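You operate a simulated robot arm through the tools that you are given. There is no shell and no other tool. Be economical: measure what you need, move in short steps, check, and stop when the job is done.

The job below is to be done with a simulated robot arm. You get a single attempt, and the scene is never put back.

JOB
Tighten the cap of the orange sample bottle with the cap tightener.
Fine: nest it, slide it to CAP, lower the head, press the button once, raise it; shuttle to LOAD, bottle back on the long yellow tray. Where these are worked on the way, their far stop is far enough and under half their travel is too little: tightener head.

Only the result counts: the job must be done as asked and must still hold three seconds after the hand-in. Knocking over, shifting, dropping, spilling or breaking anything else fails it. A push-on lid holds only when it is set on centred and level and pressed home; a screw cap is set on level and turned clockwise until tight.

ROBOT AND FRAMES
A 6-joint arm with a two-finger parallel gripper, fixed in place. Base frame: the origin is at the foot of the arm, x ahead of it, y to its left, z up; the work surface is at about z = 900. Lengths are in mm, angles in degrees, forces in N, time in s.
With the tool pointing down near the work surface it reaches from about 240 to 640 mm from the base axis. Its first joint turns from -66.0 to 66.0 degrees. Payload 2.7 kg.
The TCP is the grasp point between the finger pads, 23 mm short of the fingertips. In the tool frame z runs along the fingers and y along their closing line. The gripper opens to 94 mm. The fingers are 38 mm wide and 10 mm thick; the gripper's body (54 by 96 mm) begins 39 mm behind the TCP.
Orientation is that of the tool frame in the base frame, as a unit quaternion [x, y, z, w]. With the fingers straight down and closing along the base's y, the tool's x points along the base's -x, its y along +y and its z along -z.

CONTROLS
- The arm moves only by the tool step_arm. Its argument "moves" is a list of rows, each an object (a shift or turn left out is 0, a gripper value left out holds the last) with "slide": the shift along the tool's x, y, z in mm, a list of three; "dr": the turn, a rotation vector about the tool's x, y, z in degrees, a list of three; "hand": the gripper command, from -1 (fully open) to 1 (shut), values between in proportion. In form: [{"slide": [dx, dy, dz], "dr": [rx, ry, rz], "hand": hand}, ...]. A call has 1 to 12 rows; each row is the pose to reach, as a shift and turn from the pose commanded when the call began, along the tool's axes at that moment. Rows are played at 5 a second. More than 50 mm and 8.6 degrees between two rows, or a gripper value outside its range, and nothing of the call is played. A pose out of reach is approached as far as the arm can. The call stops where the force on the tool passes 70 N (or 10 N more than at its start, if that is more) or the arm is blocked; 0.2 s more then pass. Each finger travels about 45 mm/s and halts on what it meets, pressing with about 42 N; the grip force reading is that of the motor and also rises with nothing between the fingers. The clock runs only during rows and for 0.2 s after the last one: add rows that repeat a pose to give the fingers time. It gives the time, the measured TCP pose, the force on the tool (base axes), the opening and the grip force at its end, in the units of the frame above (readings bear some noise), with the torque about the TCP (base axes, N m) and any sound that the robot's microphone picked up.
- Cameras (640 x 400 px; columns grow to the right, rows downward): "scene" is fixed at [84.6, -434.1, 1412]; the picture's right is [0.74, -0.68, 0.00], its down [-0.33, -0.36, -0.87] and it looks along [0.59, 0.64, -0.49] (base axes); focal length 231 px, centre (320, 200). "wrist" rides on the gripper at [86, 16, -75] in the tool frame; the picture's right is [-0.18, 0.98, 0.00], its down [-0.58, -0.11, -0.81] and it looks along [-0.79, -0.15, 0.59] (tool axes); focal length 243 px, centre (320, 200). There is no depth. A picture from a camera that has moved, and an enlarged one, comes with that camera's place and axes in the base frame and with its lens.
- snapshot(camera): a new picture of that camera. The clock stands still meanwhile.
- close_up(camera, box): a new picture of the part [left, top, right, bottom] of that camera's present view, enlarged. The clock stands still meanwhile.
- job_done(): hands the job in; it is judged then, once.

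Work in short steps. Places have to be worked out from the pictures, the camera data and where the tool is seen: move nearer, look again, correct. Check each grasp and each placing, and mend what went wrong. You have 120 turns and 76 pictures in all, those below and enlarged ones among them. Open the gripper and draw the arm clear of the work before you hand the job in, unless the task says otherwise; then end with one line.

The tools are called after "Request:" as a command line: name --argument value ..., lists and objects as JSON in quotes. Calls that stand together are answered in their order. step_arm: Moves the arm, as the interface text tells. Its arguments: {"type":"object","properties":{"moves":{"type":"array"}},"required":["moves"]} The other tools are called the same way: snapshot (camera) takes a picture; close_up (camera, box) takes an enlarged picture of a part of a camera's view; job_done () hands the job in.

At the start:

```text
time: 0.0
position: [288.2, 56.1, 1331.8]
ee_rot: [0.001, 1.0, -0.001, 0.0]
ft_force: [0.2, -0.6, 0.0]
moment: [0.0, -0.02, -0.01]
opening: 94.0
grasp_force: 0.1
```

scene: 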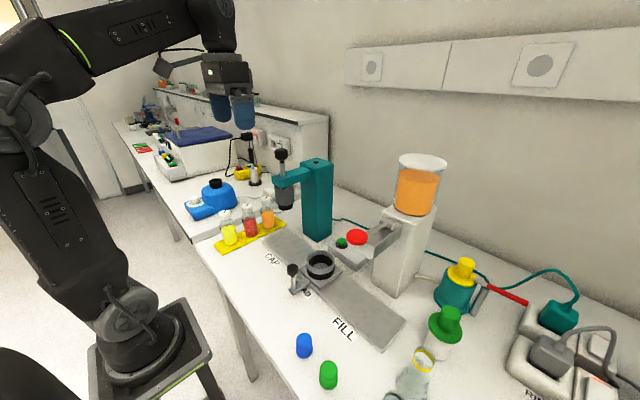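
wrist: 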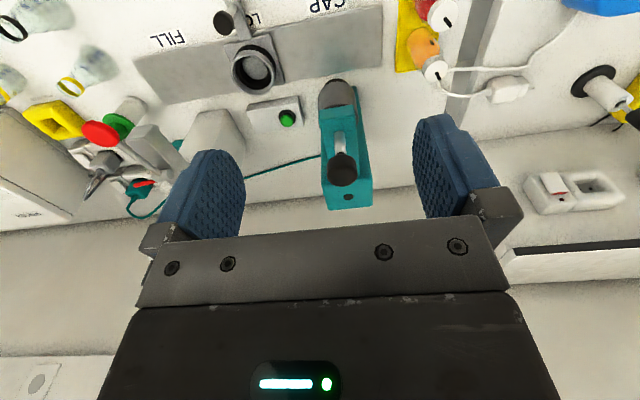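

The overview shows a yellow tray with yellow, red and orange bottles, a shuttle between LOAD/FILL/CAP, and the teal tightener. I'll enlarge these areas.

Request:
close_up --camera "scene" --box '[200, 130, 420, 268]'

Request:
close_up --camera "scene" --box '[240, 220, 440, 345]'

Request:
close_up --camera "wrist" --box '[130, 0, 480, 218]'

```text
2.90 times, centred on (310, 199) of scene
camera zoom: at [84.6, -434.1, 1412.0], right [0.74, -0.68, 0.0], down [-0.33, -0.36, -0.87], along [0.59, 0.64, -0.49], focal length 669 px, centre (349, 203)
```

zoom: 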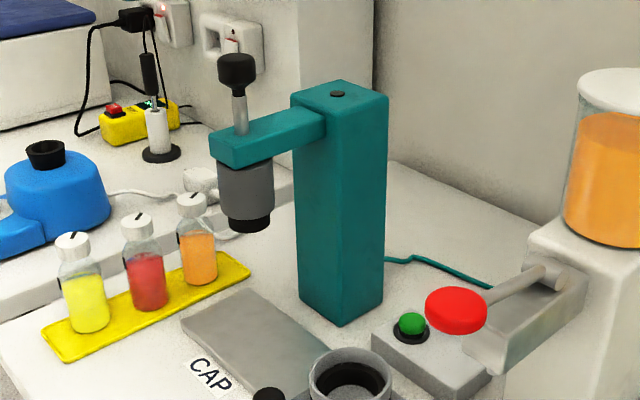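

```text
3.20 times, centred on (340, 282) of scene
camera zoom: at [84.6, -434.1, 1412.0], right [0.74, -0.68, 0.0], down [-0.33, -0.36, -0.87], along [0.59, 0.64, -0.49], focal length 739 px, centre (256, -64)
```

zoom: 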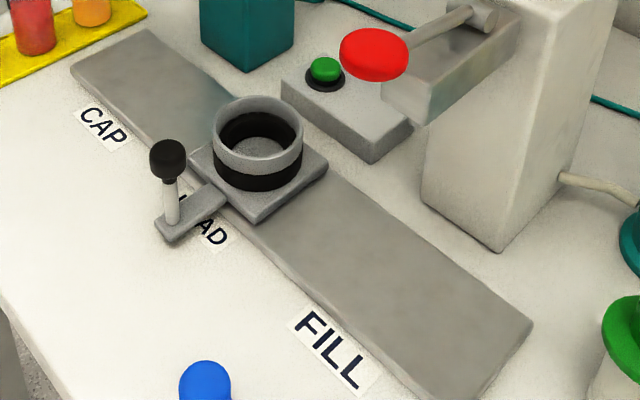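

```text
1.83 times, centred on (305, 109) of wrist
camera zoom: at [200.9, 72.3, 1408.4], right [0.18, 0.98, 0.0], down [0.58, -0.11, 0.81], along [0.79, -0.15, -0.59], focal length 444 px, centre (347, 366)
```

zoom: 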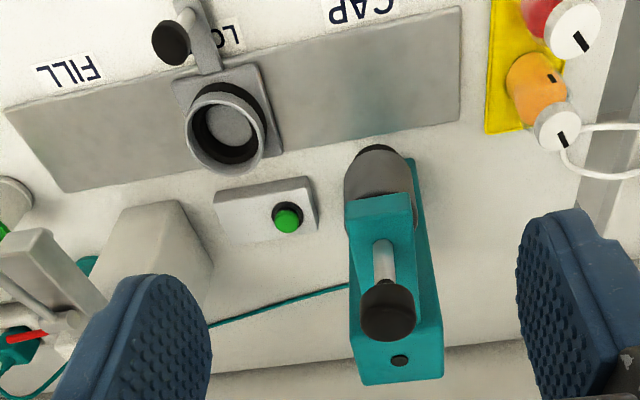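

Triangulating the two views, I get the orange bottle at about (419,216) with its cap top near z 1020, and the nest at about (400,-88). The head is at about (404,62) with its knob near z 1220, and the button at about (516,-60,943). I'll move over the orange bottle for a better look, shifting in y first to clear the tightener knob.

Request:
step_arm --moves '[{"slide": [0, 40, 0]}, {"slide": [0, 80, 0]}, {"slide": [0, 120, 0]}, {"slide": [0, 150, 0]}, {"slide": [-30, 150, 30]}, {"slide": [-60, 150, 60]}, {"slide": [-80, 150, 100]}, {"slide": [-90, 150, 140]}, {"slide": [-90, 150, 180]}, {"slide": [-90, 150, 200]}, {"slide": [-90, 150, 200]}]'

Request:
snapshot --camera "wrist"

Request:
close_up --camera "scene" --box '[180, 110, 340, 270]'

```text
time: 2.4
position: [375.8, 206.4, 1134.0]
ee_rot: [0.0, 1.0, 0.0, 0.001]
ft_force: [-0.6, 0.8, 0.1]
moment: [0.03, 0.02, 0.0]
opening: 93.7
grasp_force: 0.0
```

```text
70 pictures are left
camera wrist: at [288.6, 222.5, 1209.3], right [0.18, 0.98, 0.0], down [0.58, -0.11, 0.81], along [0.79, -0.15, -0.59], focal length 243 px, centre (320, 200)
```

wrist: 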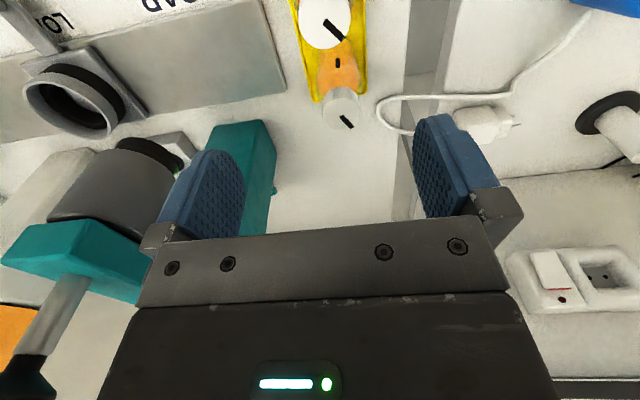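

```text
2.50 times, centred on (260, 190) of scene
camera zoom: at [84.6, -434.1, 1412.0], right [0.74, -0.68, 0.0], down [-0.33, -0.36, -0.87], along [0.59, 0.64, -0.49], focal length 577 px, centre (470, 225)
```

zoom: 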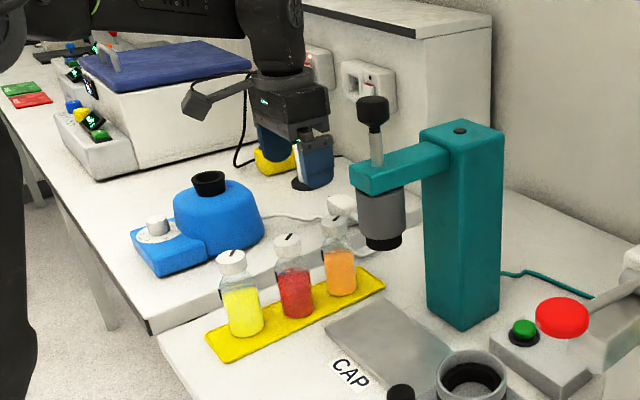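

The cap reads at about (416,219), which agrees with the first estimate. I'll move in above it, part-way down, and check the alignment.

Request:
step_arm --moves '[{"slide": [-25, 12, 20], "hand": -0.8}, {"slide": [-41, 12, 50], "hand": -0.8}, {"slide": [-41, 12, 65], "hand": -0.8}, {"slide": [-41, 12, 65], "hand": -0.8}]'

Request:
snapshot --camera "wrist"

Request:
close_up --camera "scene" --box '[200, 130, 320, 270]'

```text
time: 3.4
position: [419.8, 219.6, 1068.9]
ee_rot: [0.0, 1.0, -0.001, 0.001]
ft_force: [-0.2, -0.1, 0.1]
moment: [-0.01, 0.0, -0.01]
opening: 84.4
grasp_force: 0.1
```

```text
68 pictures are left
camera wrist: at [331.5, 235.8, 1144.2], right [0.18, 0.98, 0.0], down [0.58, -0.11, 0.81], along [0.79, -0.15, -0.59], focal length 243 px, centre (320, 200)
```

wrist: 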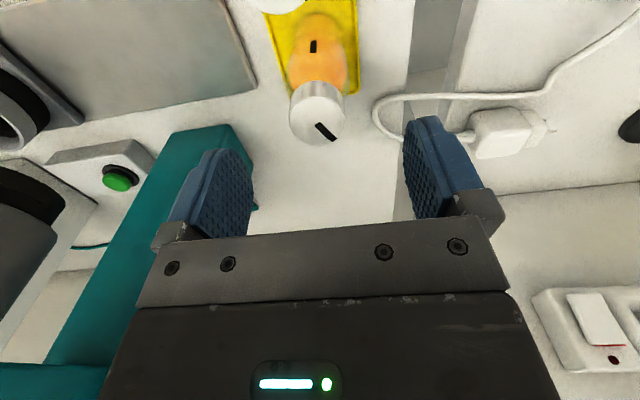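

```text
2.86 times, centred on (260, 200) of scene
camera zoom: at [84.6, -434.1, 1412.0], right [0.74, -0.68, 0.0], down [-0.33, -0.36, -0.87], along [0.59, 0.64, -0.49], focal length 660 px, centre (491, 200)
```

zoom: 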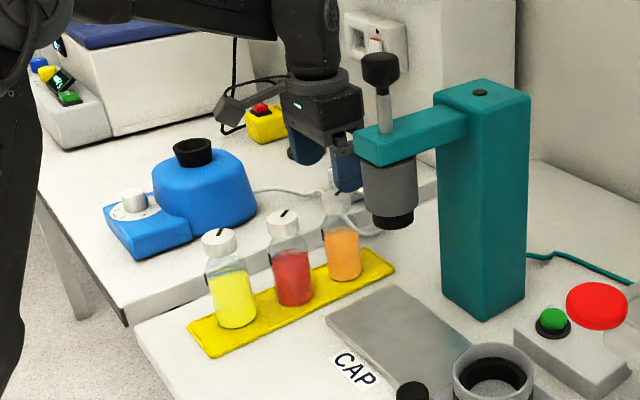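

The cap lies under the tool to within a few mm. I'll go down to TCP z about 974, which puts the fingertips above nest-rim height, then close gently and check.

Request:
step_arm --moves '[{"slide": [0, 0, 30]}, {"slide": [0, 0, 55]}, {"slide": [0, 0, 55]}]'

Request:
snapshot --camera "wrist"

Request:
close_up --camera "scene" --box '[200, 150, 300, 260]'

```text
time: 4.2
position: [418.5, 220.2, 1014.2]
ee_rot: [0.0, 1.0, 0.0, 0.0]
ft_force: [0.2, -0.3, -0.2]
moment: [0.01, -0.01, -0.03]
opening: 84.6
grasp_force: 0.0
```

```text
66 pictures are left
camera wrist: at [332.4, 235.9, 1089.3], right [0.18, 0.98, 0.0], down [0.58, -0.11, 0.81], along [0.79, -0.15, -0.59], focal length 243 px, centre (320, 200)
```

wrist: 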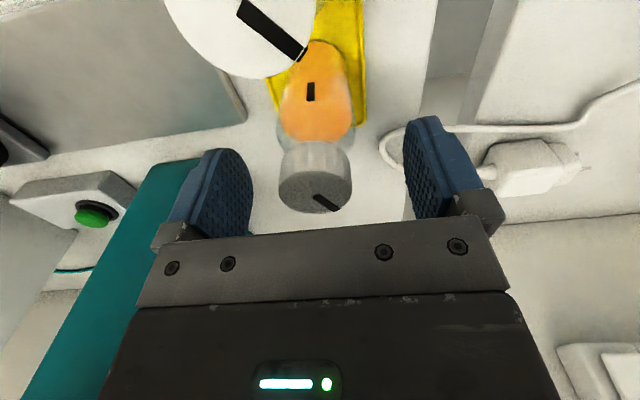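

```text
3.64 times, centred on (250, 205) of scene
camera zoom: at [84.6, -434.1, 1412.0], right [0.74, -0.68, 0.0], down [-0.33, -0.36, -0.87], along [0.59, 0.64, -0.49], focal length 839 px, centre (574, 182)
```

zoom: 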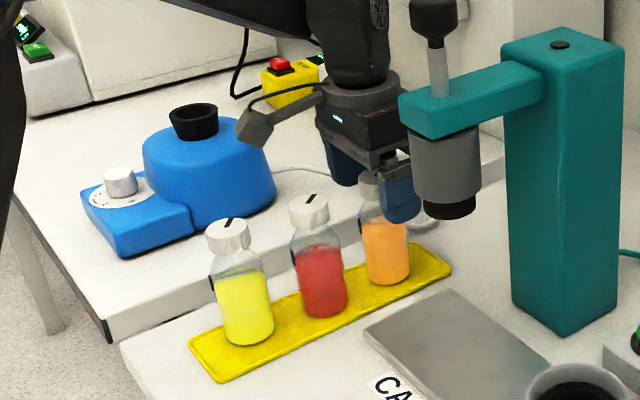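

The wrist camera overhangs the red bottle, so I'll yaw the tool 25° to swing it clear toward +y. I'll also trim y by -2 mm, then check before going lower.

Request:
step_arm --moves '[{"slide": [0, -1, 0], "dr": [0, 0, 6]}, {"slide": [0, -2, 0], "dr": [0, 0, 12]}, {"slide": [0, -2, 0], "dr": [0, 0, 18]}, {"slide": [0, -2, 0], "dr": [0, 0, 25]}, {"slide": [0, -2, 0], "dr": [0, 0, 25]}]'

Request:
snapshot --camera "wrist"

Request:
close_up --camera "scene" --box '[200, 150, 300, 260]'

```text
time: 5.4
position: [418.5, 215.9, 1013.0]
ee_rot: [0.217, 0.976, 0.001, 0.001]
ft_force: [0.0, -0.3, 0.1]
moment: [0.01, -0.01, 0.05]
opening: 84.7
grasp_force: 0.0
```

```text
64 pictures are left
camera wrist: at [347.2, 268.2, 1088.6], right [0.58, 0.81, 0.0], down [0.48, -0.35, 0.81], along [0.66, -0.47, -0.59], focal length 243 px, centre (320, 200)
```

wrist: 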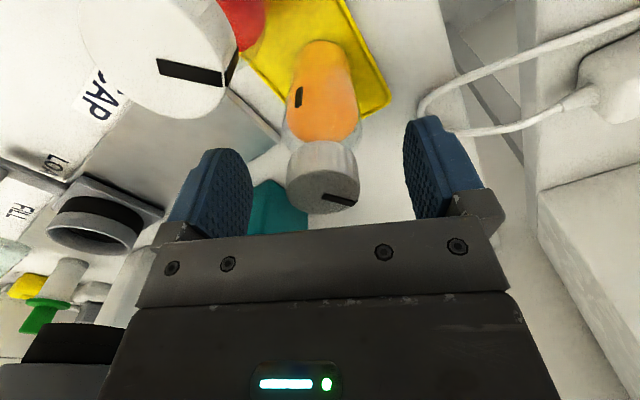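

```text
3.64 times, centred on (250, 205) of scene
camera zoom: at [84.6, -434.1, 1412.0], right [0.74, -0.68, 0.0], down [-0.33, -0.36, -0.87], along [0.59, 0.64, -0.49], focal length 839 px, centre (574, 182)
```

zoom: 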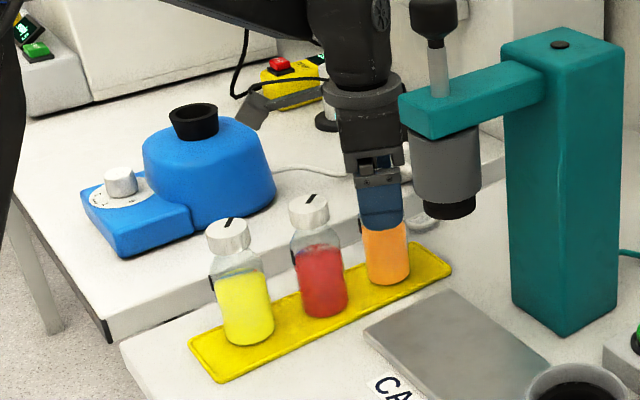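

The camera is clear and the cap is centred between the fingers. I'll descend to z about 974.

Request:
step_arm --moves '[{"slide": [0, 0, 15]}, {"slide": [0, 0, 30]}, {"slide": [0, 0, 39]}, {"slide": [0, 0, 39]}]'

Request:
snapshot --camera "wrist"

Request:
close_up --camera "scene" --box '[220, 170, 300, 250]'

```text
time: 6.4
position: [421.1, 216.3, 977.2]
ee_rot: [0.216, 0.976, 0.004, 0.005]
ft_force: [-1.6, -0.2, 32.2]
moment: [0.02, -0.04, -0.02]
opening: 84.8
grasp_force: 0.0
```

```text
62 pictures are left
camera wrist: at [347.6, 267.7, 1052.8], right [0.58, 0.81, 0.01], down [0.47, -0.35, 0.81], along [0.66, -0.47, -0.59], focal length 243 px, centre (320, 200)
```

wrist: 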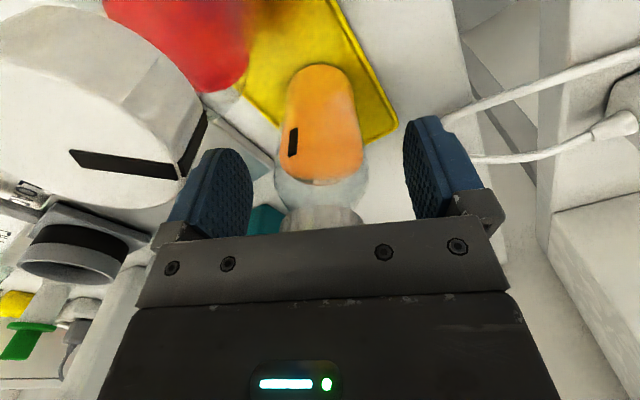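

```text
5.00 times, centred on (260, 210) of scene
camera zoom: at [84.1, -434.4, 1412.0], right [0.74, -0.68, 0.0], down [-0.33, -0.36, -0.87], along [0.59, 0.64, -0.49], focal length 1154 px, centre (620, 150)
```

zoom: 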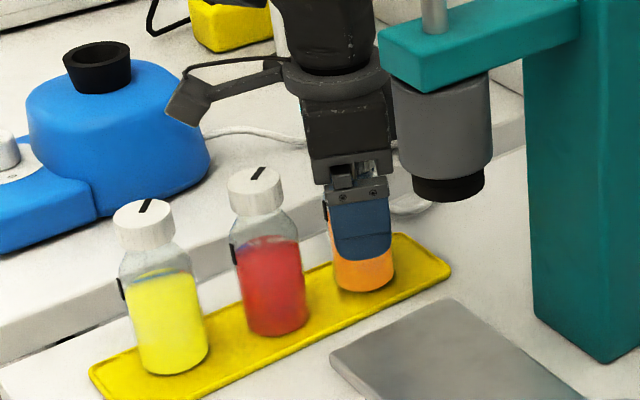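

The 32 N upward force means the palm is touching the cap top, so the cap is at about z 1016. I'll back up to z about 981, check the force, then close.

Request:
step_arm --moves '[{"slide": [0, 0, -7]}, {"slide": [0, 0, -7]}]'

Request:
step_arm --moves '[{"slide": [0, 0, 0], "hand": 0.0}, {"slide": [0, 0, 0], "hand": 0.2}, {"slide": [0, 0, 0], "hand": 1}, {"slide": [0, 0, 0], "hand": 1}, {"slide": [0, 0, 0], "hand": 1}]'

Request:
close_up --camera "scene" --box '[220, 170, 300, 250]'

Request:
snapshot --camera "wrist"

```text
time: 7.0
position: [418.5, 216.4, 980.8]
ee_rot: [0.216, 0.976, 0.0, 0.0]
ft_force: [0.5, 0.6, 8.2]
moment: [0.0, 0.05, 0.01]
opening: 84.5
grasp_force: 0.1
```

```text
time: 8.2
position: [419.0, 216.6, 980.5]
ee_rot: [0.216, 0.976, 0.0, 0.0]
ft_force: [-0.3, 0.3, 0.1]
moment: [0.01, -0.02, 0.03]
opening: 44.8
grasp_force: 42.4
```

```text
5.00 times, centred on (260, 210) of scene
camera zoom: at [84.6, -434.1, 1412.0], right [0.74, -0.68, 0.0], down [-0.33, -0.36, -0.87], along [0.59, 0.64, -0.49], focal length 1154 px, centre (620, 150)
```

zoom: 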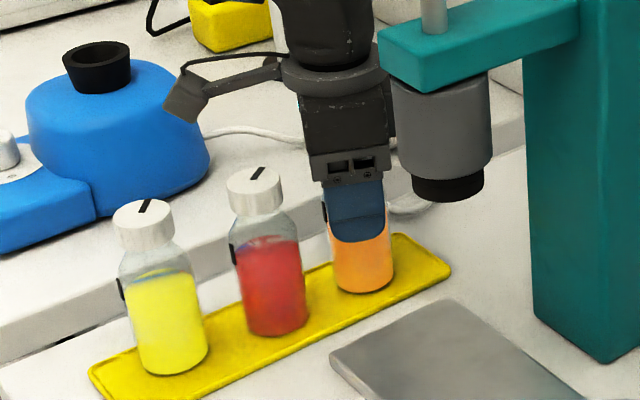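

```text
59 pictures are left
camera wrist: at [346.9, 267.7, 1056.0], right [0.58, 0.81, 0.0], down [0.48, -0.34, 0.81], along [0.66, -0.47, -0.59], focal length 243 px, centre (320, 200)
```

wrist: 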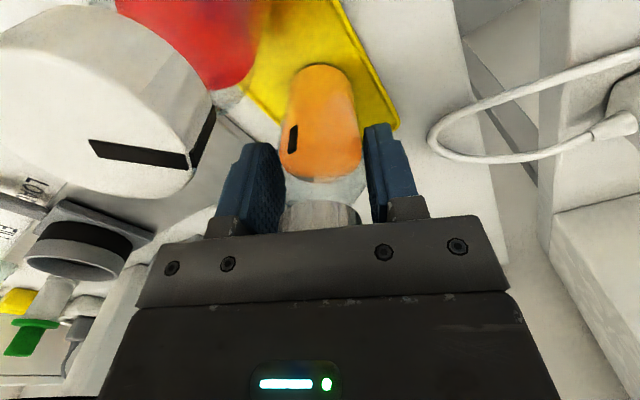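

The grasp is firm at a 44.8 mm opening, with no residual force. I'll lift straight up about 150 mm, then undo the yaw.

Request:
step_arm --moves '[{"slide": [0, 0, -8]}, {"slide": [0, 0, -30]}, {"slide": [0, 0, -60]}, {"slide": [0, 0, -90]}, {"slide": [0, 0, -120]}, {"slide": [0, 0, -150]}, {"slide": [0, 0, -160], "dr": [0, 0, -6]}, {"slide": [0, 0, -160], "dr": [0, 0, -12]}, {"slide": [0, 0, -160], "dr": [0, 0, -18]}, {"slide": [0, 0, -160], "dr": [0, 0, -25]}, {"slide": [0, 0, -160], "dr": [0, 0, -25]}]'

Request:
snapshot --camera "scene"

```text
time: 10.6
position: [419.8, 216.6, 1141.1]
ee_rot: [-0.001, 1.0, 0.001, 0.002]
ft_force: [-1.3, -0.9, -1.3]
moment: [-0.02, 0.02, 0.0]
opening: 44.7
grasp_force: 42.0
```

```text
58 pictures are left
```

scene: 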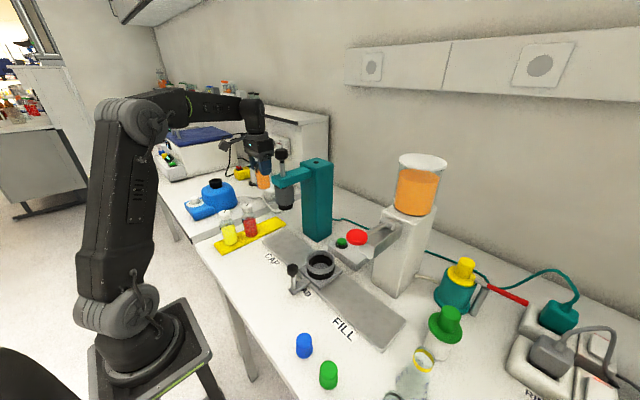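

The bottle is lifted. I'll pull back to x about 290, pass the head, and go to y about -88.

Request:
step_arm --moves '[{"slide": [35, 0, 0]}, {"slide": [70, 0, 0]}, {"slide": [105, 0, 0]}, {"slide": [130, -10, 0]}, {"slide": [130, -50, 0]}, {"slide": [130, -90, 0]}, {"slide": [130, -130, 0]}, {"slide": [130, -170, 0]}, {"slide": [130, -210, 0]}, {"slide": [130, -250, 0]}, {"slide": [130, -290, 0]}, {"slide": [130, -305, 0]}]'

Request:
snapshot --camera "wrist"

Request:
close_up --camera "scene" --box '[220, 170, 440, 320]'

```text
time: 13.2
position: [288.1, -87.1, 1142.6]
ee_rot: [-0.001, 1.0, 0.0, 0.001]
ft_force: [-0.2, 0.2, -1.4]
moment: [0.02, -0.01, 0.0]
opening: 45.1
grasp_force: 42.0
```

```text
57 pictures are left
camera wrist: at [201.3, -70.9, 1216.3], right [0.18, 0.98, 0.0], down [0.58, -0.11, 0.81], along [0.79, -0.15, -0.59], focal length 243 px, centre (320, 200)
```

wrist: 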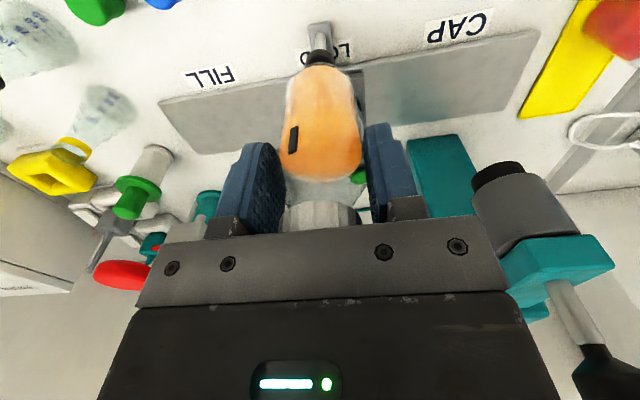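

```text
2.67 times, centred on (330, 245) of scene
camera zoom: at [84.6, -434.1, 1412.0], right [0.74, -0.68, 0.0], down [-0.33, -0.36, -0.87], along [0.59, 0.64, -0.49], focal length 616 px, centre (293, 80)
```

zoom: 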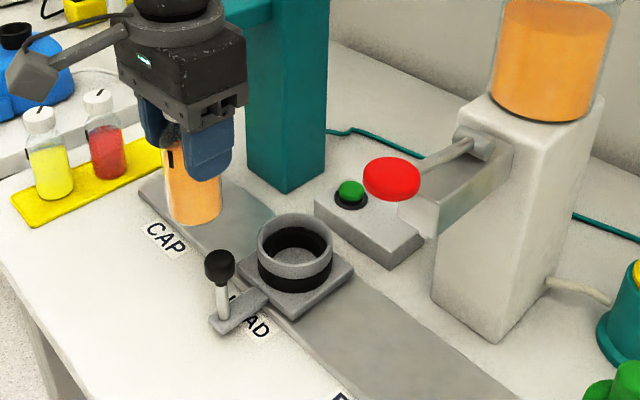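

The bottle hides the nest in the wrist view. I'll sidestep to y about +25 so the nest is visible beside it, and zoom in on it from the scene camera too.

Request:
step_arm --moves '[{"slide": [0, 40, 0]}, {"slide": [0, 80, 0]}, {"slide": [0, 112, 0]}, {"slide": [0, 112, 0]}]'

Request:
close_up --camera "wrist" --box '[160, 0, 320, 100]'

Request:
close_up --camera "scene" --box '[270, 230, 370, 305]'

```text
time: 14.2
position: [291.9, 23.8, 1141.6]
ee_rot: [0.0, 1.0, -0.001, 0.001]
ft_force: [-0.2, -0.2, -1.4]
moment: [0.01, 0.01, 0.0]
opening: 45.0
grasp_force: 41.8
```

```text
4.00 times, centred on (240, 50) of wrist
camera zoom: at [203.4, 39.6, 1216.2], right [0.18, 0.98, 0.0], down [0.58, -0.11, 0.81], along [0.79, -0.15, -0.59], focal length 970 px, centre (640, 800)
```

zoom: 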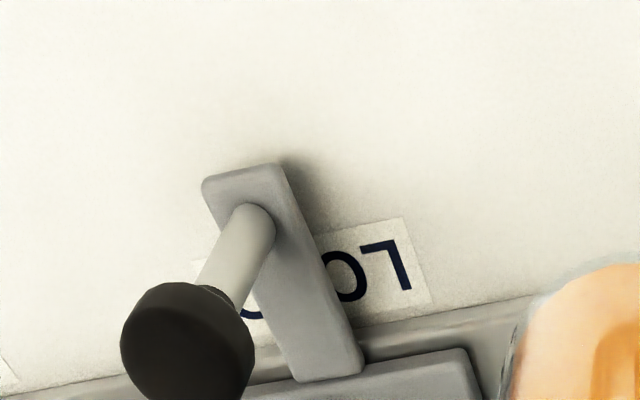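

```text
5.33 times, centred on (320, 268) of scene
camera zoom: at [84.6, -434.1, 1412.0], right [0.74, -0.68, 0.0], down [-0.33, -0.36, -0.87], along [0.59, 0.64, -0.49], focal length 1231 px, centre (320, -160)
```

zoom: 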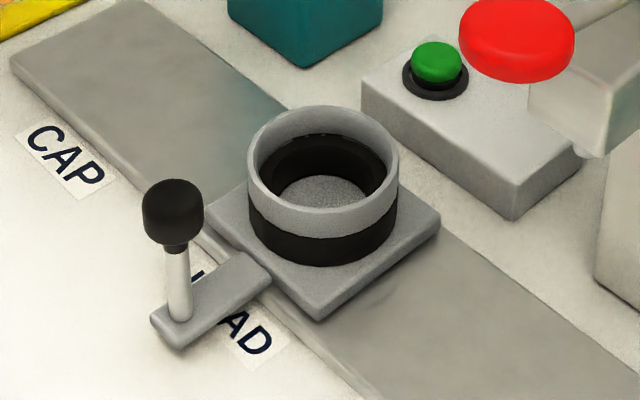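

I need the part of the wrist view just below this, so I'll zoom in on the nest itself.

Request:
close_up --camera "wrist" --box '[140, 80, 300, 180]'

```text
4.00 times, centred on (220, 130) of wrist
camera zoom: at [203.4, 39.6, 1216.2], right [0.18, 0.98, 0.0], down [0.58, -0.11, 0.81], along [0.79, -0.15, -0.59], focal length 970 px, centre (720, 480)
```

zoom: 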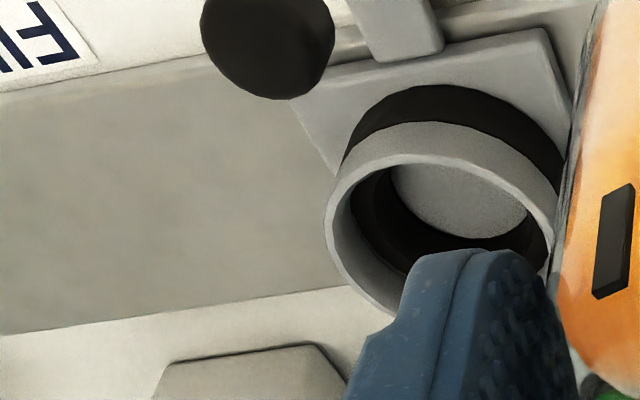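

The rays from the two views put the nest at about (397,-90), with its rim at z about 961. I'll go there with the bottle base roughly 12 mm or more above the rim and compare.

Request:
step_arm --moves '[{"slide": [0, -40, 0]}, {"slide": [0, -80, 0]}, {"slide": [0, -113, 0]}, {"slide": [-40, -113, 0]}, {"slide": [-80, -113, 0]}, {"slide": [-107, -113, 10]}, {"slide": [-107, -113, 40]}, {"slide": [-107, -113, 70]}, {"slide": [-107, -113, 85]}, {"slide": [-107, -113, 85]}]'

Request:
snapshot --camera "wrist"

Request:
close_up --camera "scene" --box '[270, 210, 370, 310]'

```text
time: 16.4
position: [397.9, -87.4, 1055.6]
ee_rot: [0.0, 1.0, 0.0, 0.002]
ft_force: [-1.1, -0.7, -0.9]
moment: [0.03, 0.0, 0.05]
opening: 44.8
grasp_force: 42.0
```

```text
52 pictures are left
camera wrist: at [310.3, -72.5, 1131.0], right [0.18, 0.98, 0.0], down [0.58, -0.11, 0.81], along [0.79, -0.15, -0.59], focal length 243 px, centre (320, 200)
```

wrist: 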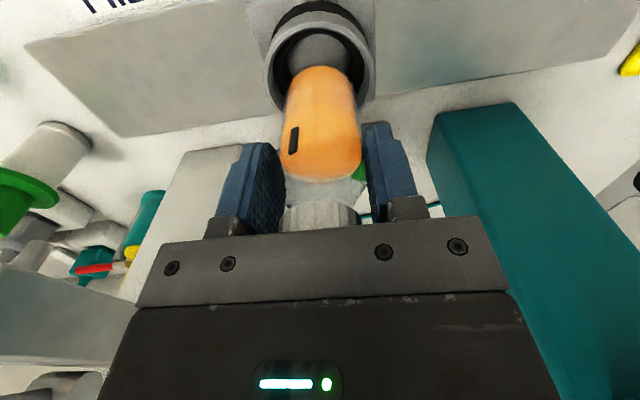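

```text
4.00 times, centred on (320, 260) of scene
camera zoom: at [84.6, -434.1, 1412.0], right [0.74, -0.68, 0.0], down [-0.33, -0.36, -0.87], along [0.59, 0.64, -0.49], focal length 923 px, centre (320, -40)
```

zoom: 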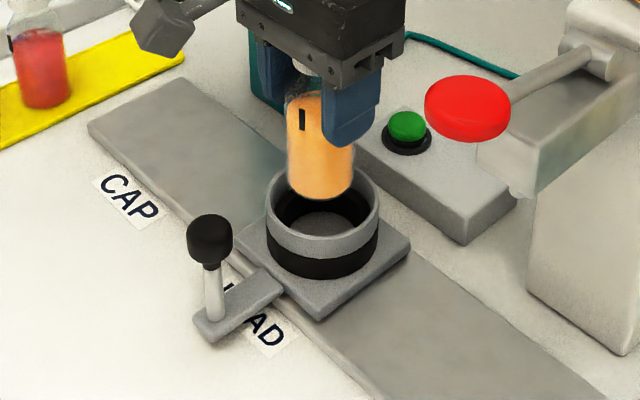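

I'll zoom in on the wrist view to get the rim and the base precisely.

Request:
close_up --camera "wrist" --box '[240, 0, 400, 120]'

Request:
close_up --camera "scene" --box '[300, 220, 350, 290]'

```text
3.33 times, centred on (320, 60) of wrist
camera zoom: at [310.3, -72.5, 1131.0], right [0.18, 0.98, 0.0], down [0.58, -0.11, 0.81], along [0.79, -0.15, -0.59], focal length 809 px, centre (320, 667)
```

zoom: 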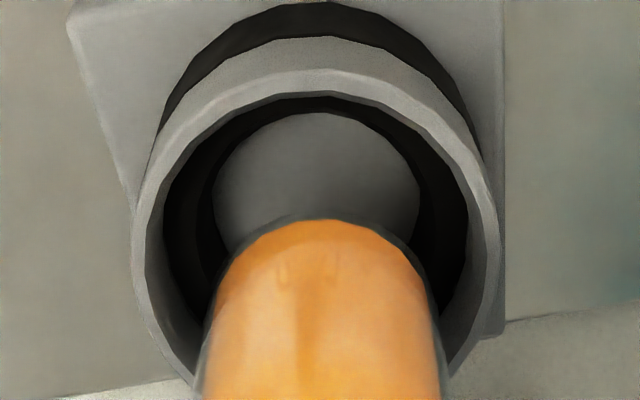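

```text
5.71 times, centred on (325, 255) of scene
camera zoom: at [84.6, -434.1, 1412.0], right [0.74, -0.68, 0.0], down [-0.33, -0.36, -0.87], along [0.59, 0.64, -0.49], focal length 1319 px, centre (291, -114)
```

zoom: 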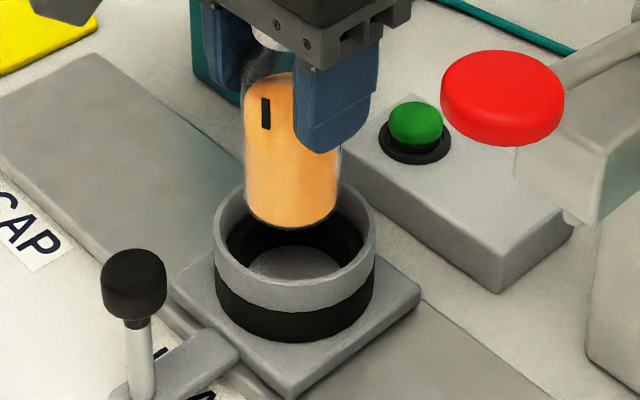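

In the wrist view the nest centre sits about 2–3 mm closer to the base than the bottle axis, and y is nearly right. The bore is about 53 mm against the 45 mm bottle. I'll shift by (-2,-0.7) and lower until the base just enters the rim.

Request:
step_arm --moves '[{"slide": [2, -0.7, 0]}, {"slide": [2, -0.7, 15]}, {"slide": [2, -0.7, 24]}, {"slide": [2, -0.7, 24]}]'

Request:
close_up --camera "wrist" --box '[240, 0, 400, 120]'

Request:
close_up --camera "scene" --box '[295, 230, 345, 290]'

```text
time: 17.4
position: [394.0, -90.6, 1031.9]
ee_rot: [-0.001, 1.0, 0.0, 0.001]
ft_force: [0.2, 0.5, -0.3]
moment: [-0.01, 0.01, 0.01]
opening: 44.7
grasp_force: 41.3
```

```text
3.33 times, centred on (320, 60) of wrist
camera zoom: at [306.6, -73.9, 1107.6], right [0.18, 0.98, 0.0], down [0.58, -0.11, 0.81], along [0.79, -0.15, -0.59], focal length 809 px, centre (320, 667)
```

zoom: 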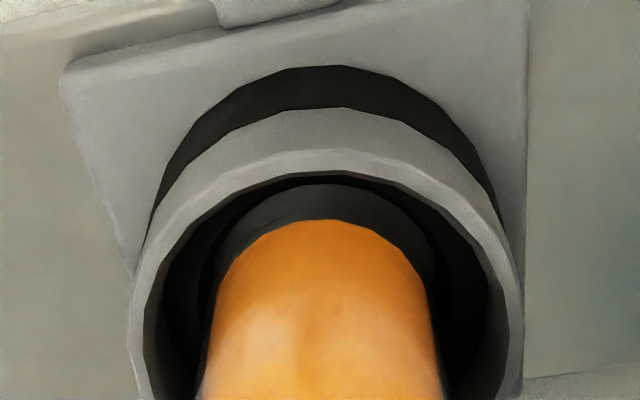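

```text
6.67 times, centred on (320, 260) of scene
camera zoom: at [84.6, -434.1, 1412.0], right [0.74, -0.68, 0.0], down [-0.33, -0.36, -0.87], along [0.59, 0.64, -0.49], focal length 1539 px, centre (320, -200)
```

zoom: 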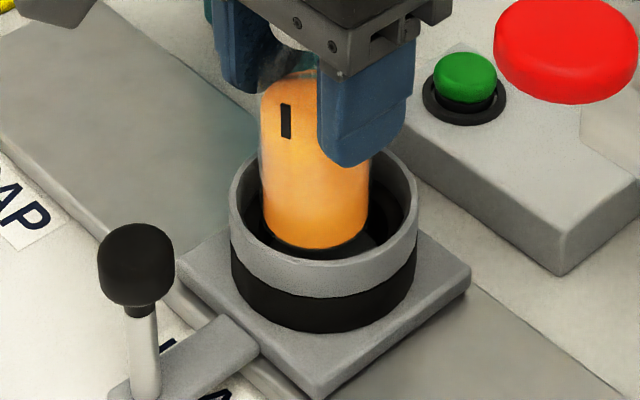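

Side-by-side, the bottle base is about 3.5 mm too close to the base side (−x) relative to the rim, and y is fine. I'll shift +3.5 in x and look again.

Request:
step_arm --moves '[{"slide": [-3.5, 0, 0]}, {"slide": [-3.5, 0, 0]}]'

Request:
close_up --camera "wrist" --box '[240, 0, 400, 120]'

Request:
close_up --camera "scene" --box '[300, 240, 340, 280]'

```text
time: 18.0
position: [396.4, -90.9, 1031.2]
ee_rot: [0.0, 1.0, -0.001, 0.001]
ft_force: [0.3, -0.9, -1.8]
moment: [0.01, -0.02, -0.04]
opening: 44.8
grasp_force: 42.6
```

```text
3.33 times, centred on (320, 60) of wrist
camera zoom: at [310.2, -74.0, 1107.6], right [0.18, 0.98, 0.0], down [0.58, -0.11, 0.81], along [0.79, -0.15, -0.59], focal length 809 px, centre (320, 667)
```

zoom: 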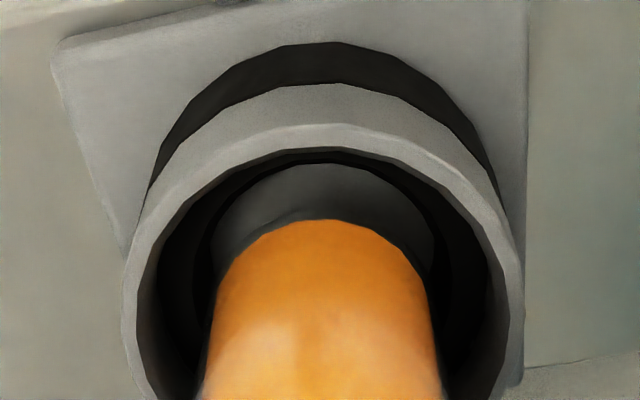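

```text
10.00 times, centred on (320, 260) of scene
camera zoom: at [84.6, -434.1, 1412.0], right [0.74, -0.68, 0.0], down [-0.33, -0.36, -0.87], along [0.59, 0.64, -0.49], focal length 2308 px, centre (320, -400)
```

zoom: 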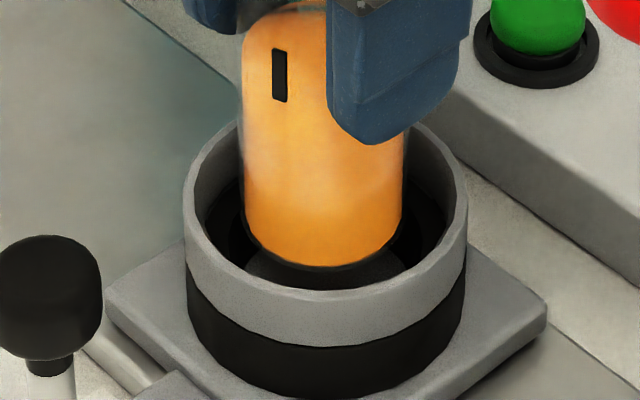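

Both lateral views now show the bottle centred to within about 1 mm. I'll lower into the nest in stages, watching the force.

Request:
step_arm --moves '[{"slide": [-0.8, 0, 5]}, {"slide": [-0.8, 0, 10]}, {"slide": [-0.8, 0, 15]}, {"slide": [-0.8, 0, 20]}, {"slide": [-0.8, 0, 20]}]'

Request:
close_up --camera "scene" --box '[300, 240, 340, 280]'

```text
time: 19.2
position: [398.9, -90.3, 1011.7]
ee_rot: [0.0, 1.0, -0.001, 0.001]
ft_force: [0.1, 0.2, -1.0]
moment: [-0.02, -0.02, 0.04]
opening: 44.9
grasp_force: 41.8
```

```text
10.00 times, centred on (320, 260) of scene
camera zoom: at [84.6, -434.1, 1412.0], right [0.74, -0.68, 0.0], down [-0.33, -0.36, -0.87], along [0.59, 0.64, -0.49], focal length 2308 px, centre (320, -400)
```

zoom: 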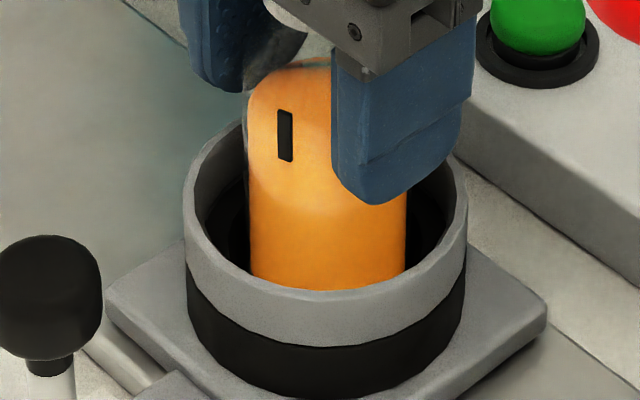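

It's going in freely. I'll continue in small steps and look for contact with the floor.

Request:
step_arm --moves '[{"slide": [0, 0, 3]}, {"slide": [0, 0, 6]}, {"slide": [0, 0, 9]}, {"slide": [0, 0, 9]}]'

Request:
step_arm --moves '[{"slide": [0, 0, 2]}, {"slide": [0, 0, 4]}, {"slide": [0, 0, 4]}]'

```text
time: 20.2
position: [399.1, -90.0, 1002.9]
ee_rot: [0.0, 1.0, 0.0, 0.001]
ft_force: [-7.2, -0.2, 15.3]
moment: [0.0, 0.85, 0.06]
opening: 45.0
grasp_force: 41.7
```

```text
time: 21.0
position: [398.1, -90.4, 1002.9]
ee_rot: [0.0, 1.0, -0.001, 0.004]
ft_force: [-16.2, -1.2, 48.9]
moment: [0.39, 0.24, 0.13]
opening: 45.0
grasp_force: 41.6
```

There's contact at z about 1003 with a −x side load. I need to see whether that's the floor or a ledge, so I'll back off 4 mm and look.

Request:
step_arm --moves '[{"slide": [0, 0, -5]}, {"slide": [0, 0, -5]}]'

Request:
snapshot --camera "wrist"

Request:
close_up --camera "scene" --box '[295, 230, 345, 290]'

```text
time: 21.6
position: [397.3, -90.2, 1003.3]
ee_rot: [0.0, 1.0, 0.001, 0.001]
ft_force: [-3.4, -0.2, 1.2]
moment: [-0.51, -1.25, 0.29]
opening: 44.8
grasp_force: 41.9
```

```text
43 pictures are left
camera wrist: at [311.7, -74.1, 1077.9], right [0.18, 0.98, 0.0], down [0.58, -0.11, 0.81], along [0.79, -0.15, -0.59], focal length 243 px, centre (320, 200)
```

wrist: 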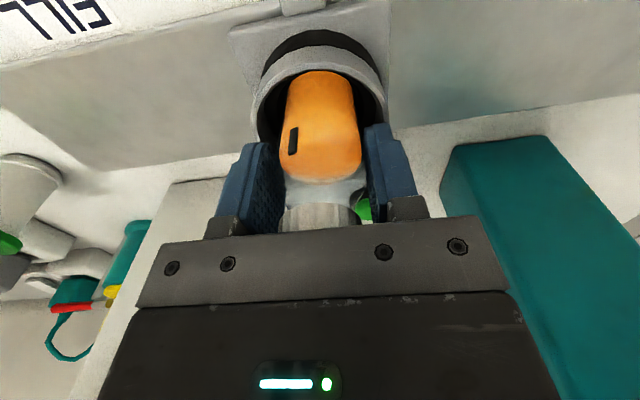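

```text
6.67 times, centred on (320, 260) of scene
camera zoom: at [84.4, -434.1, 1412.0], right [0.74, -0.68, 0.0], down [-0.33, -0.36, -0.87], along [0.59, 0.64, -0.49], focal length 1539 px, centre (320, -200)
```

zoom: 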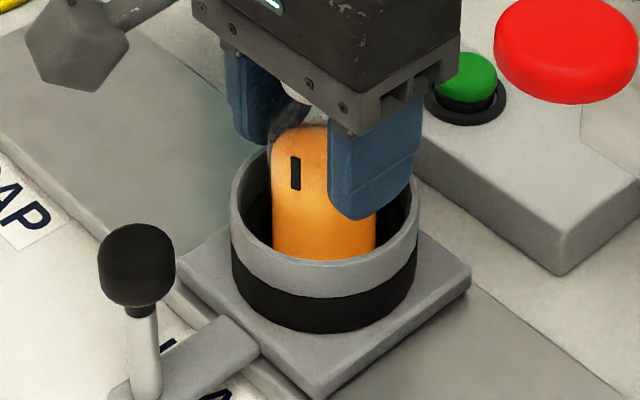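

The contact height matches the nest floor, about 33 mm below the rim and level with the plate. I'll ease −1 mm in x to relieve the side load, then open gently.

Request:
step_arm --moves '[{"slide": [1, 0, 1]}, {"slide": [1, 0, 1]}]'

Request:
step_arm --moves '[{"slide": [0, 0, 0], "hand": -0.1}, {"slide": [0, 0, 0], "hand": -0.4}, {"slide": [0, 0, 0], "hand": -0.4}]'

Request:
snapshot --camera "wrist"

Request:
close_up --camera "scene" --box '[295, 220, 345, 290]'

```text
time: 22.2
position: [399.2, -89.5, 1003.3]
ee_rot: [0.0, 1.0, 0.0, 0.001]
ft_force: [5.7, 0.6, -1.2]
moment: [-0.42, 0.26, 0.09]
opening: 44.8
grasp_force: 42.2
```

```text
time: 23.0
position: [398.3, -90.7, 1003.7]
ee_rot: [0.0, 1.0, 0.0, 0.001]
ft_force: [-0.8, 0.2, 7.0]
moment: [0.02, -0.03, 0.02]
opening: 65.6
grasp_force: 0.0
```

```text
41 pictures are left
camera wrist: at [311.0, -74.3, 1078.3], right [0.18, 0.98, 0.0], down [0.58, -0.11, 0.81], along [0.79, -0.15, -0.59], focal length 243 px, centre (320, 200)
```

wrist: 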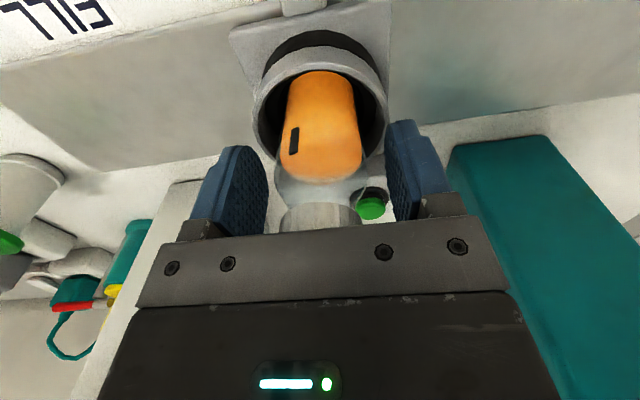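

```text
5.71 times, centred on (320, 255) of scene
camera zoom: at [84.5, -434.1, 1412.0], right [0.74, -0.68, 0.0], down [-0.33, -0.36, -0.87], along [0.59, 0.64, -0.49], focal length 1319 px, centre (320, -114)
```

zoom: 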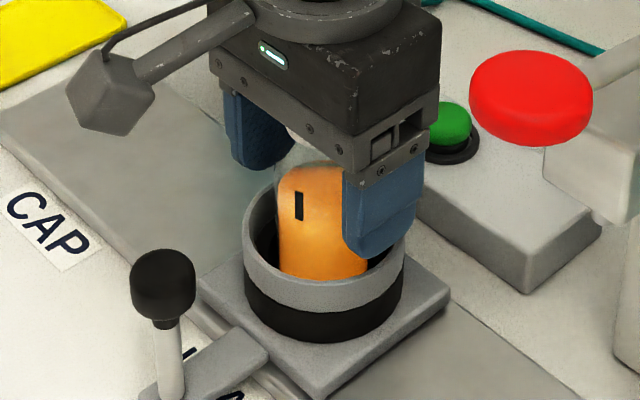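

The bottle is released and upright in the nest. I'll rise straight up and inspect the nest and the shuttle handle.

Request:
step_arm --moves '[{"slide": [0, 0, -20]}, {"slide": [0, 0, -50]}, {"slide": [0, 0, -90]}, {"slide": [40, 0, -120]}, {"slide": [80, 0, -120]}, {"slide": [80, 0, -120]}]'

Request:
snapshot --camera "wrist"

Request:
close_up --camera "scene" --box '[260, 190, 360, 300]'

```text
time: 24.4
position: [317.2, -91.1, 1123.5]
ee_rot: [0.0, 1.0, 0.0, 0.001]
ft_force: [-0.3, 0.1, 0.3]
moment: [-0.01, 0.01, 0.01]
opening: 65.8
grasp_force: 0.1
```

```text
39 pictures are left
camera wrist: at [230.4, -74.5, 1199.0], right [0.18, 0.98, 0.0], down [0.58, -0.11, 0.81], along [0.79, -0.15, -0.59], focal length 243 px, centre (320, 200)
```

wrist: 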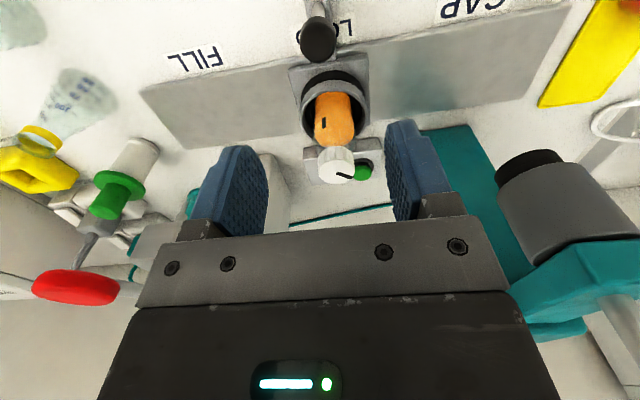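

```text
3.64 times, centred on (310, 245) of scene
camera zoom: at [84.5, -434.1, 1412.0], right [0.74, -0.68, 0.0], down [-0.33, -0.36, -0.87], along [0.59, 0.64, -0.49], focal length 839 px, centre (356, 36)
```

zoom: 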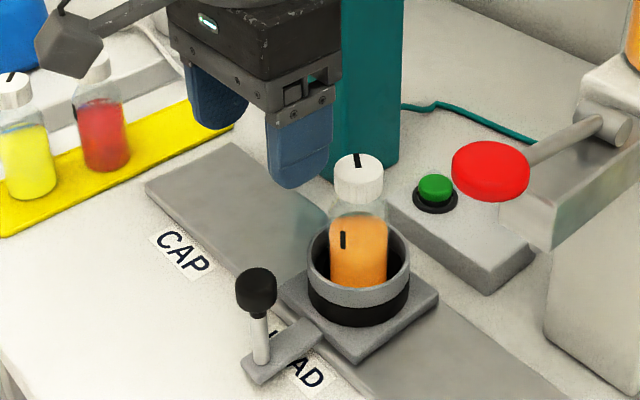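

The bottle is nested well and upright. I place the shuttle handle's knob at about (308,-90), z about 985. I'll go above it and check.

Request:
step_arm --moves '[{"slide": [10, 0, 40]}, {"slide": [10, 0, 80]}, {"slide": [10, 0, 80]}]'

Request:
snapshot --camera "wrist"

```text
time: 25.2
position: [308.8, -90.5, 1044.1]
ee_rot: [0.0, 1.0, 0.0, 0.0]
ft_force: [0.2, 0.2, 0.4]
moment: [-0.04, -0.05, 0.02]
opening: 65.7
grasp_force: 0.1
```

```text
37 pictures are left
camera wrist: at [221.4, -74.4, 1119.4], right [0.18, 0.98, 0.0], down [0.58, -0.11, 0.81], along [0.79, -0.15, -0.59], focal length 243 px, centre (320, 200)
```

wrist: 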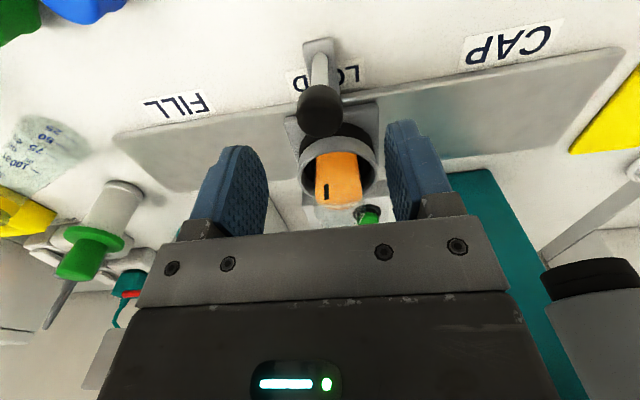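

The knob is directly below and about 150 mm deep, so it's at (309,-91,987). I'll descend and close on it.

Request:
step_arm --moves '[{"slide": [0, 0, 30]}, {"slide": [0, 0, 57]}, {"slide": [0, 0, 57]}, {"slide": [0, 0, 57], "hand": 0.3}, {"slide": [0, 0, 57], "hand": 0.6}, {"slide": [0, 0, 57], "hand": 1}, {"slide": [0, 0, 57], "hand": 1}, {"slide": [0, 0, 57], "hand": 1}]'

Request:
close_up --camera "scene" --box '[260, 190, 360, 300]'

```text
time: 27.0
position: [308.4, -89.7, 987.1]
ee_rot: [0.0, 1.0, 0.0, 0.001]
ft_force: [0.5, -0.2, -5.4]
moment: [-0.51, -0.3, -0.02]
opening: 27.8
grasp_force: 45.1
```

```text
3.64 times, centred on (310, 245) of scene
camera zoom: at [84.6, -434.1, 1412.0], right [0.74, -0.68, 0.0], down [-0.33, -0.36, -0.87], along [0.59, 0.64, -0.49], focal length 839 px, centre (356, 36)
```

zoom: 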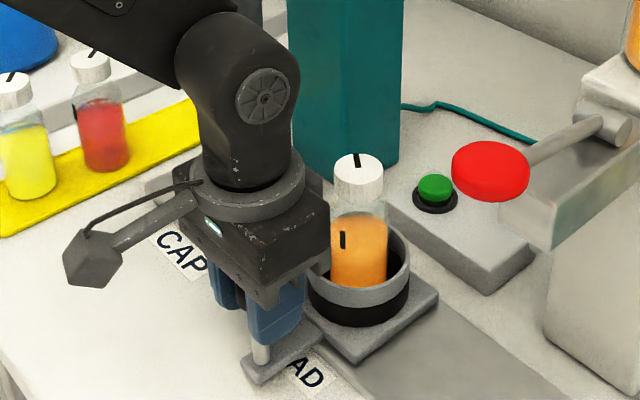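

The knob is gripped (27.8 mm). I'll slide the shuttle toward CAP (+y) at a modest speed.

Request:
step_arm --moves '[{"slide": [0, 3, 0]}, {"slide": [0, 8, 0]}, {"slide": [0, 15, 0]}, {"slide": [0, 23, 0]}, {"slide": [0, 31, 0]}, {"slide": [0, 39, 0]}, {"slide": [0, 47, 0]}, {"slide": [0, 55, 0]}, {"slide": [0, 62, 0]}, {"slide": [0, 67, 0]}, {"slide": [0, 70, 0]}, {"slide": [0, 70, 0]}]'

Request:
close_up --camera "scene" --box '[220, 150, 360, 300]'

```text
time: 29.6
position: [307.7, -19.1, 986.7]
ee_rot: [0.001, 1.0, 0.0, 0.001]
ft_force: [-14.2, -0.4, 31.4]
moment: [-0.5, 0.73, -0.02]
opening: 27.8
grasp_force: 45.2
```

```text
2.67 times, centred on (290, 225) of scene
camera zoom: at [83.9, -434.1, 1412.1], right [0.74, -0.68, 0.0], down [-0.33, -0.36, -0.87], along [0.59, 0.64, -0.49], focal length 616 px, centre (400, 133)
```

zoom: 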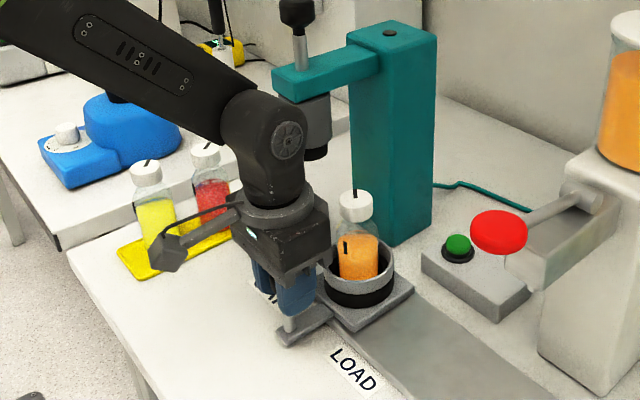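

The shuttle is moving smoothly, with some vertical load that I'll relieve slightly. I'll continue toward CAP.

Request:
step_arm --moves '[{"slide": [0.7, 0, -1]}, {"slide": [0.7, 4, -1]}, {"slide": [0.7, 11, -1]}, {"slide": [0.7, 19, -1]}, {"slide": [0.7, 27, -1]}, {"slide": [0.7, 35, -1]}, {"slide": [0.7, 43, -1]}, {"slide": [0.7, 51, -1]}, {"slide": [0.7, 57, -1]}, {"slide": [0.7, 60, -1]}, {"slide": [0.7, 60, -1]}]'

Request:
close_up --camera "scene" --box '[220, 130, 360, 270]'

```text
time: 32.0
position: [308.0, 39.5, 986.7]
ee_rot: [0.0, 1.0, 0.001, 0.002]
ft_force: [14.4, -0.9, -17.2]
moment: [-0.59, -1.03, -0.01]
opening: 27.8
grasp_force: 45.2
```

```text
2.86 times, centred on (290, 200) of scene
camera zoom: at [85.1, -434.1, 1412.0], right [0.74, -0.68, 0.0], down [-0.33, -0.36, -0.87], along [0.59, 0.64, -0.49], focal length 660 px, centre (406, 200)
```

zoom: 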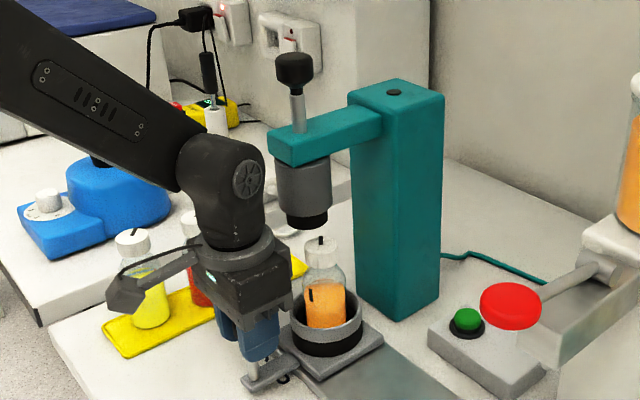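

It's nearly under the head. I'll continue in small steps until a stop is felt.

Request:
step_arm --moves '[{"slide": [-0.3, 3, 0.5]}, {"slide": [-0.3, 6, 0.5]}, {"slide": [-0.3, 9, 0.5]}, {"slide": [-0.3, 12, 0.5]}, {"slide": [-0.3, 14, 0.5]}, {"slide": [-0.3, 14, 0.5]}]'

Request:
step_arm --moves '[{"slide": [0, 2, 0]}, {"slide": [0, 4, 0]}, {"slide": [0, 6, 0]}, {"slide": [0, 6, 0]}]'

Request:
close_up --camera "scene" --box '[220, 130, 360, 270]'

```text
time: 33.4
position: [306.9, 54.2, 986.8]
ee_rot: [-0.001, 1.0, 0.0, 0.0]
ft_force: [8.4, 1.6, -8.1]
moment: [-0.48, -0.15, 0.03]
opening: 27.5
grasp_force: 45.1
```

```text
time: 34.4
position: [308.2, 61.0, 987.1]
ee_rot: [0.0, 1.0, 0.0, 0.001]
ft_force: [6.9, -0.4, -7.8]
moment: [-0.47, -0.46, 0.03]
opening: 27.7
grasp_force: 45.3
```

```text
2.86 times, centred on (290, 200) of scene
camera zoom: at [84.8, -434.1, 1412.0], right [0.74, -0.68, 0.0], down [-0.33, -0.36, -0.87], along [0.59, 0.64, -0.49], focal length 660 px, centre (406, 200)
```

zoom: 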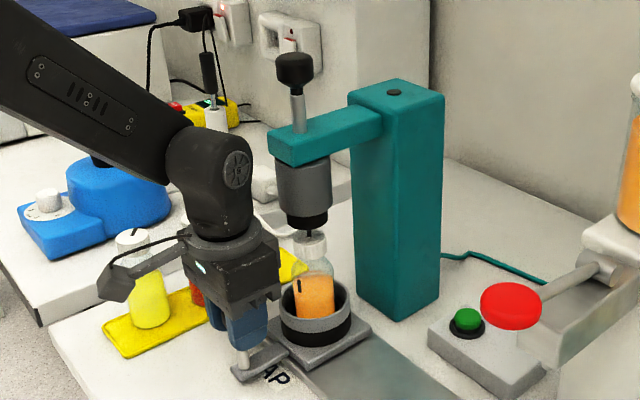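

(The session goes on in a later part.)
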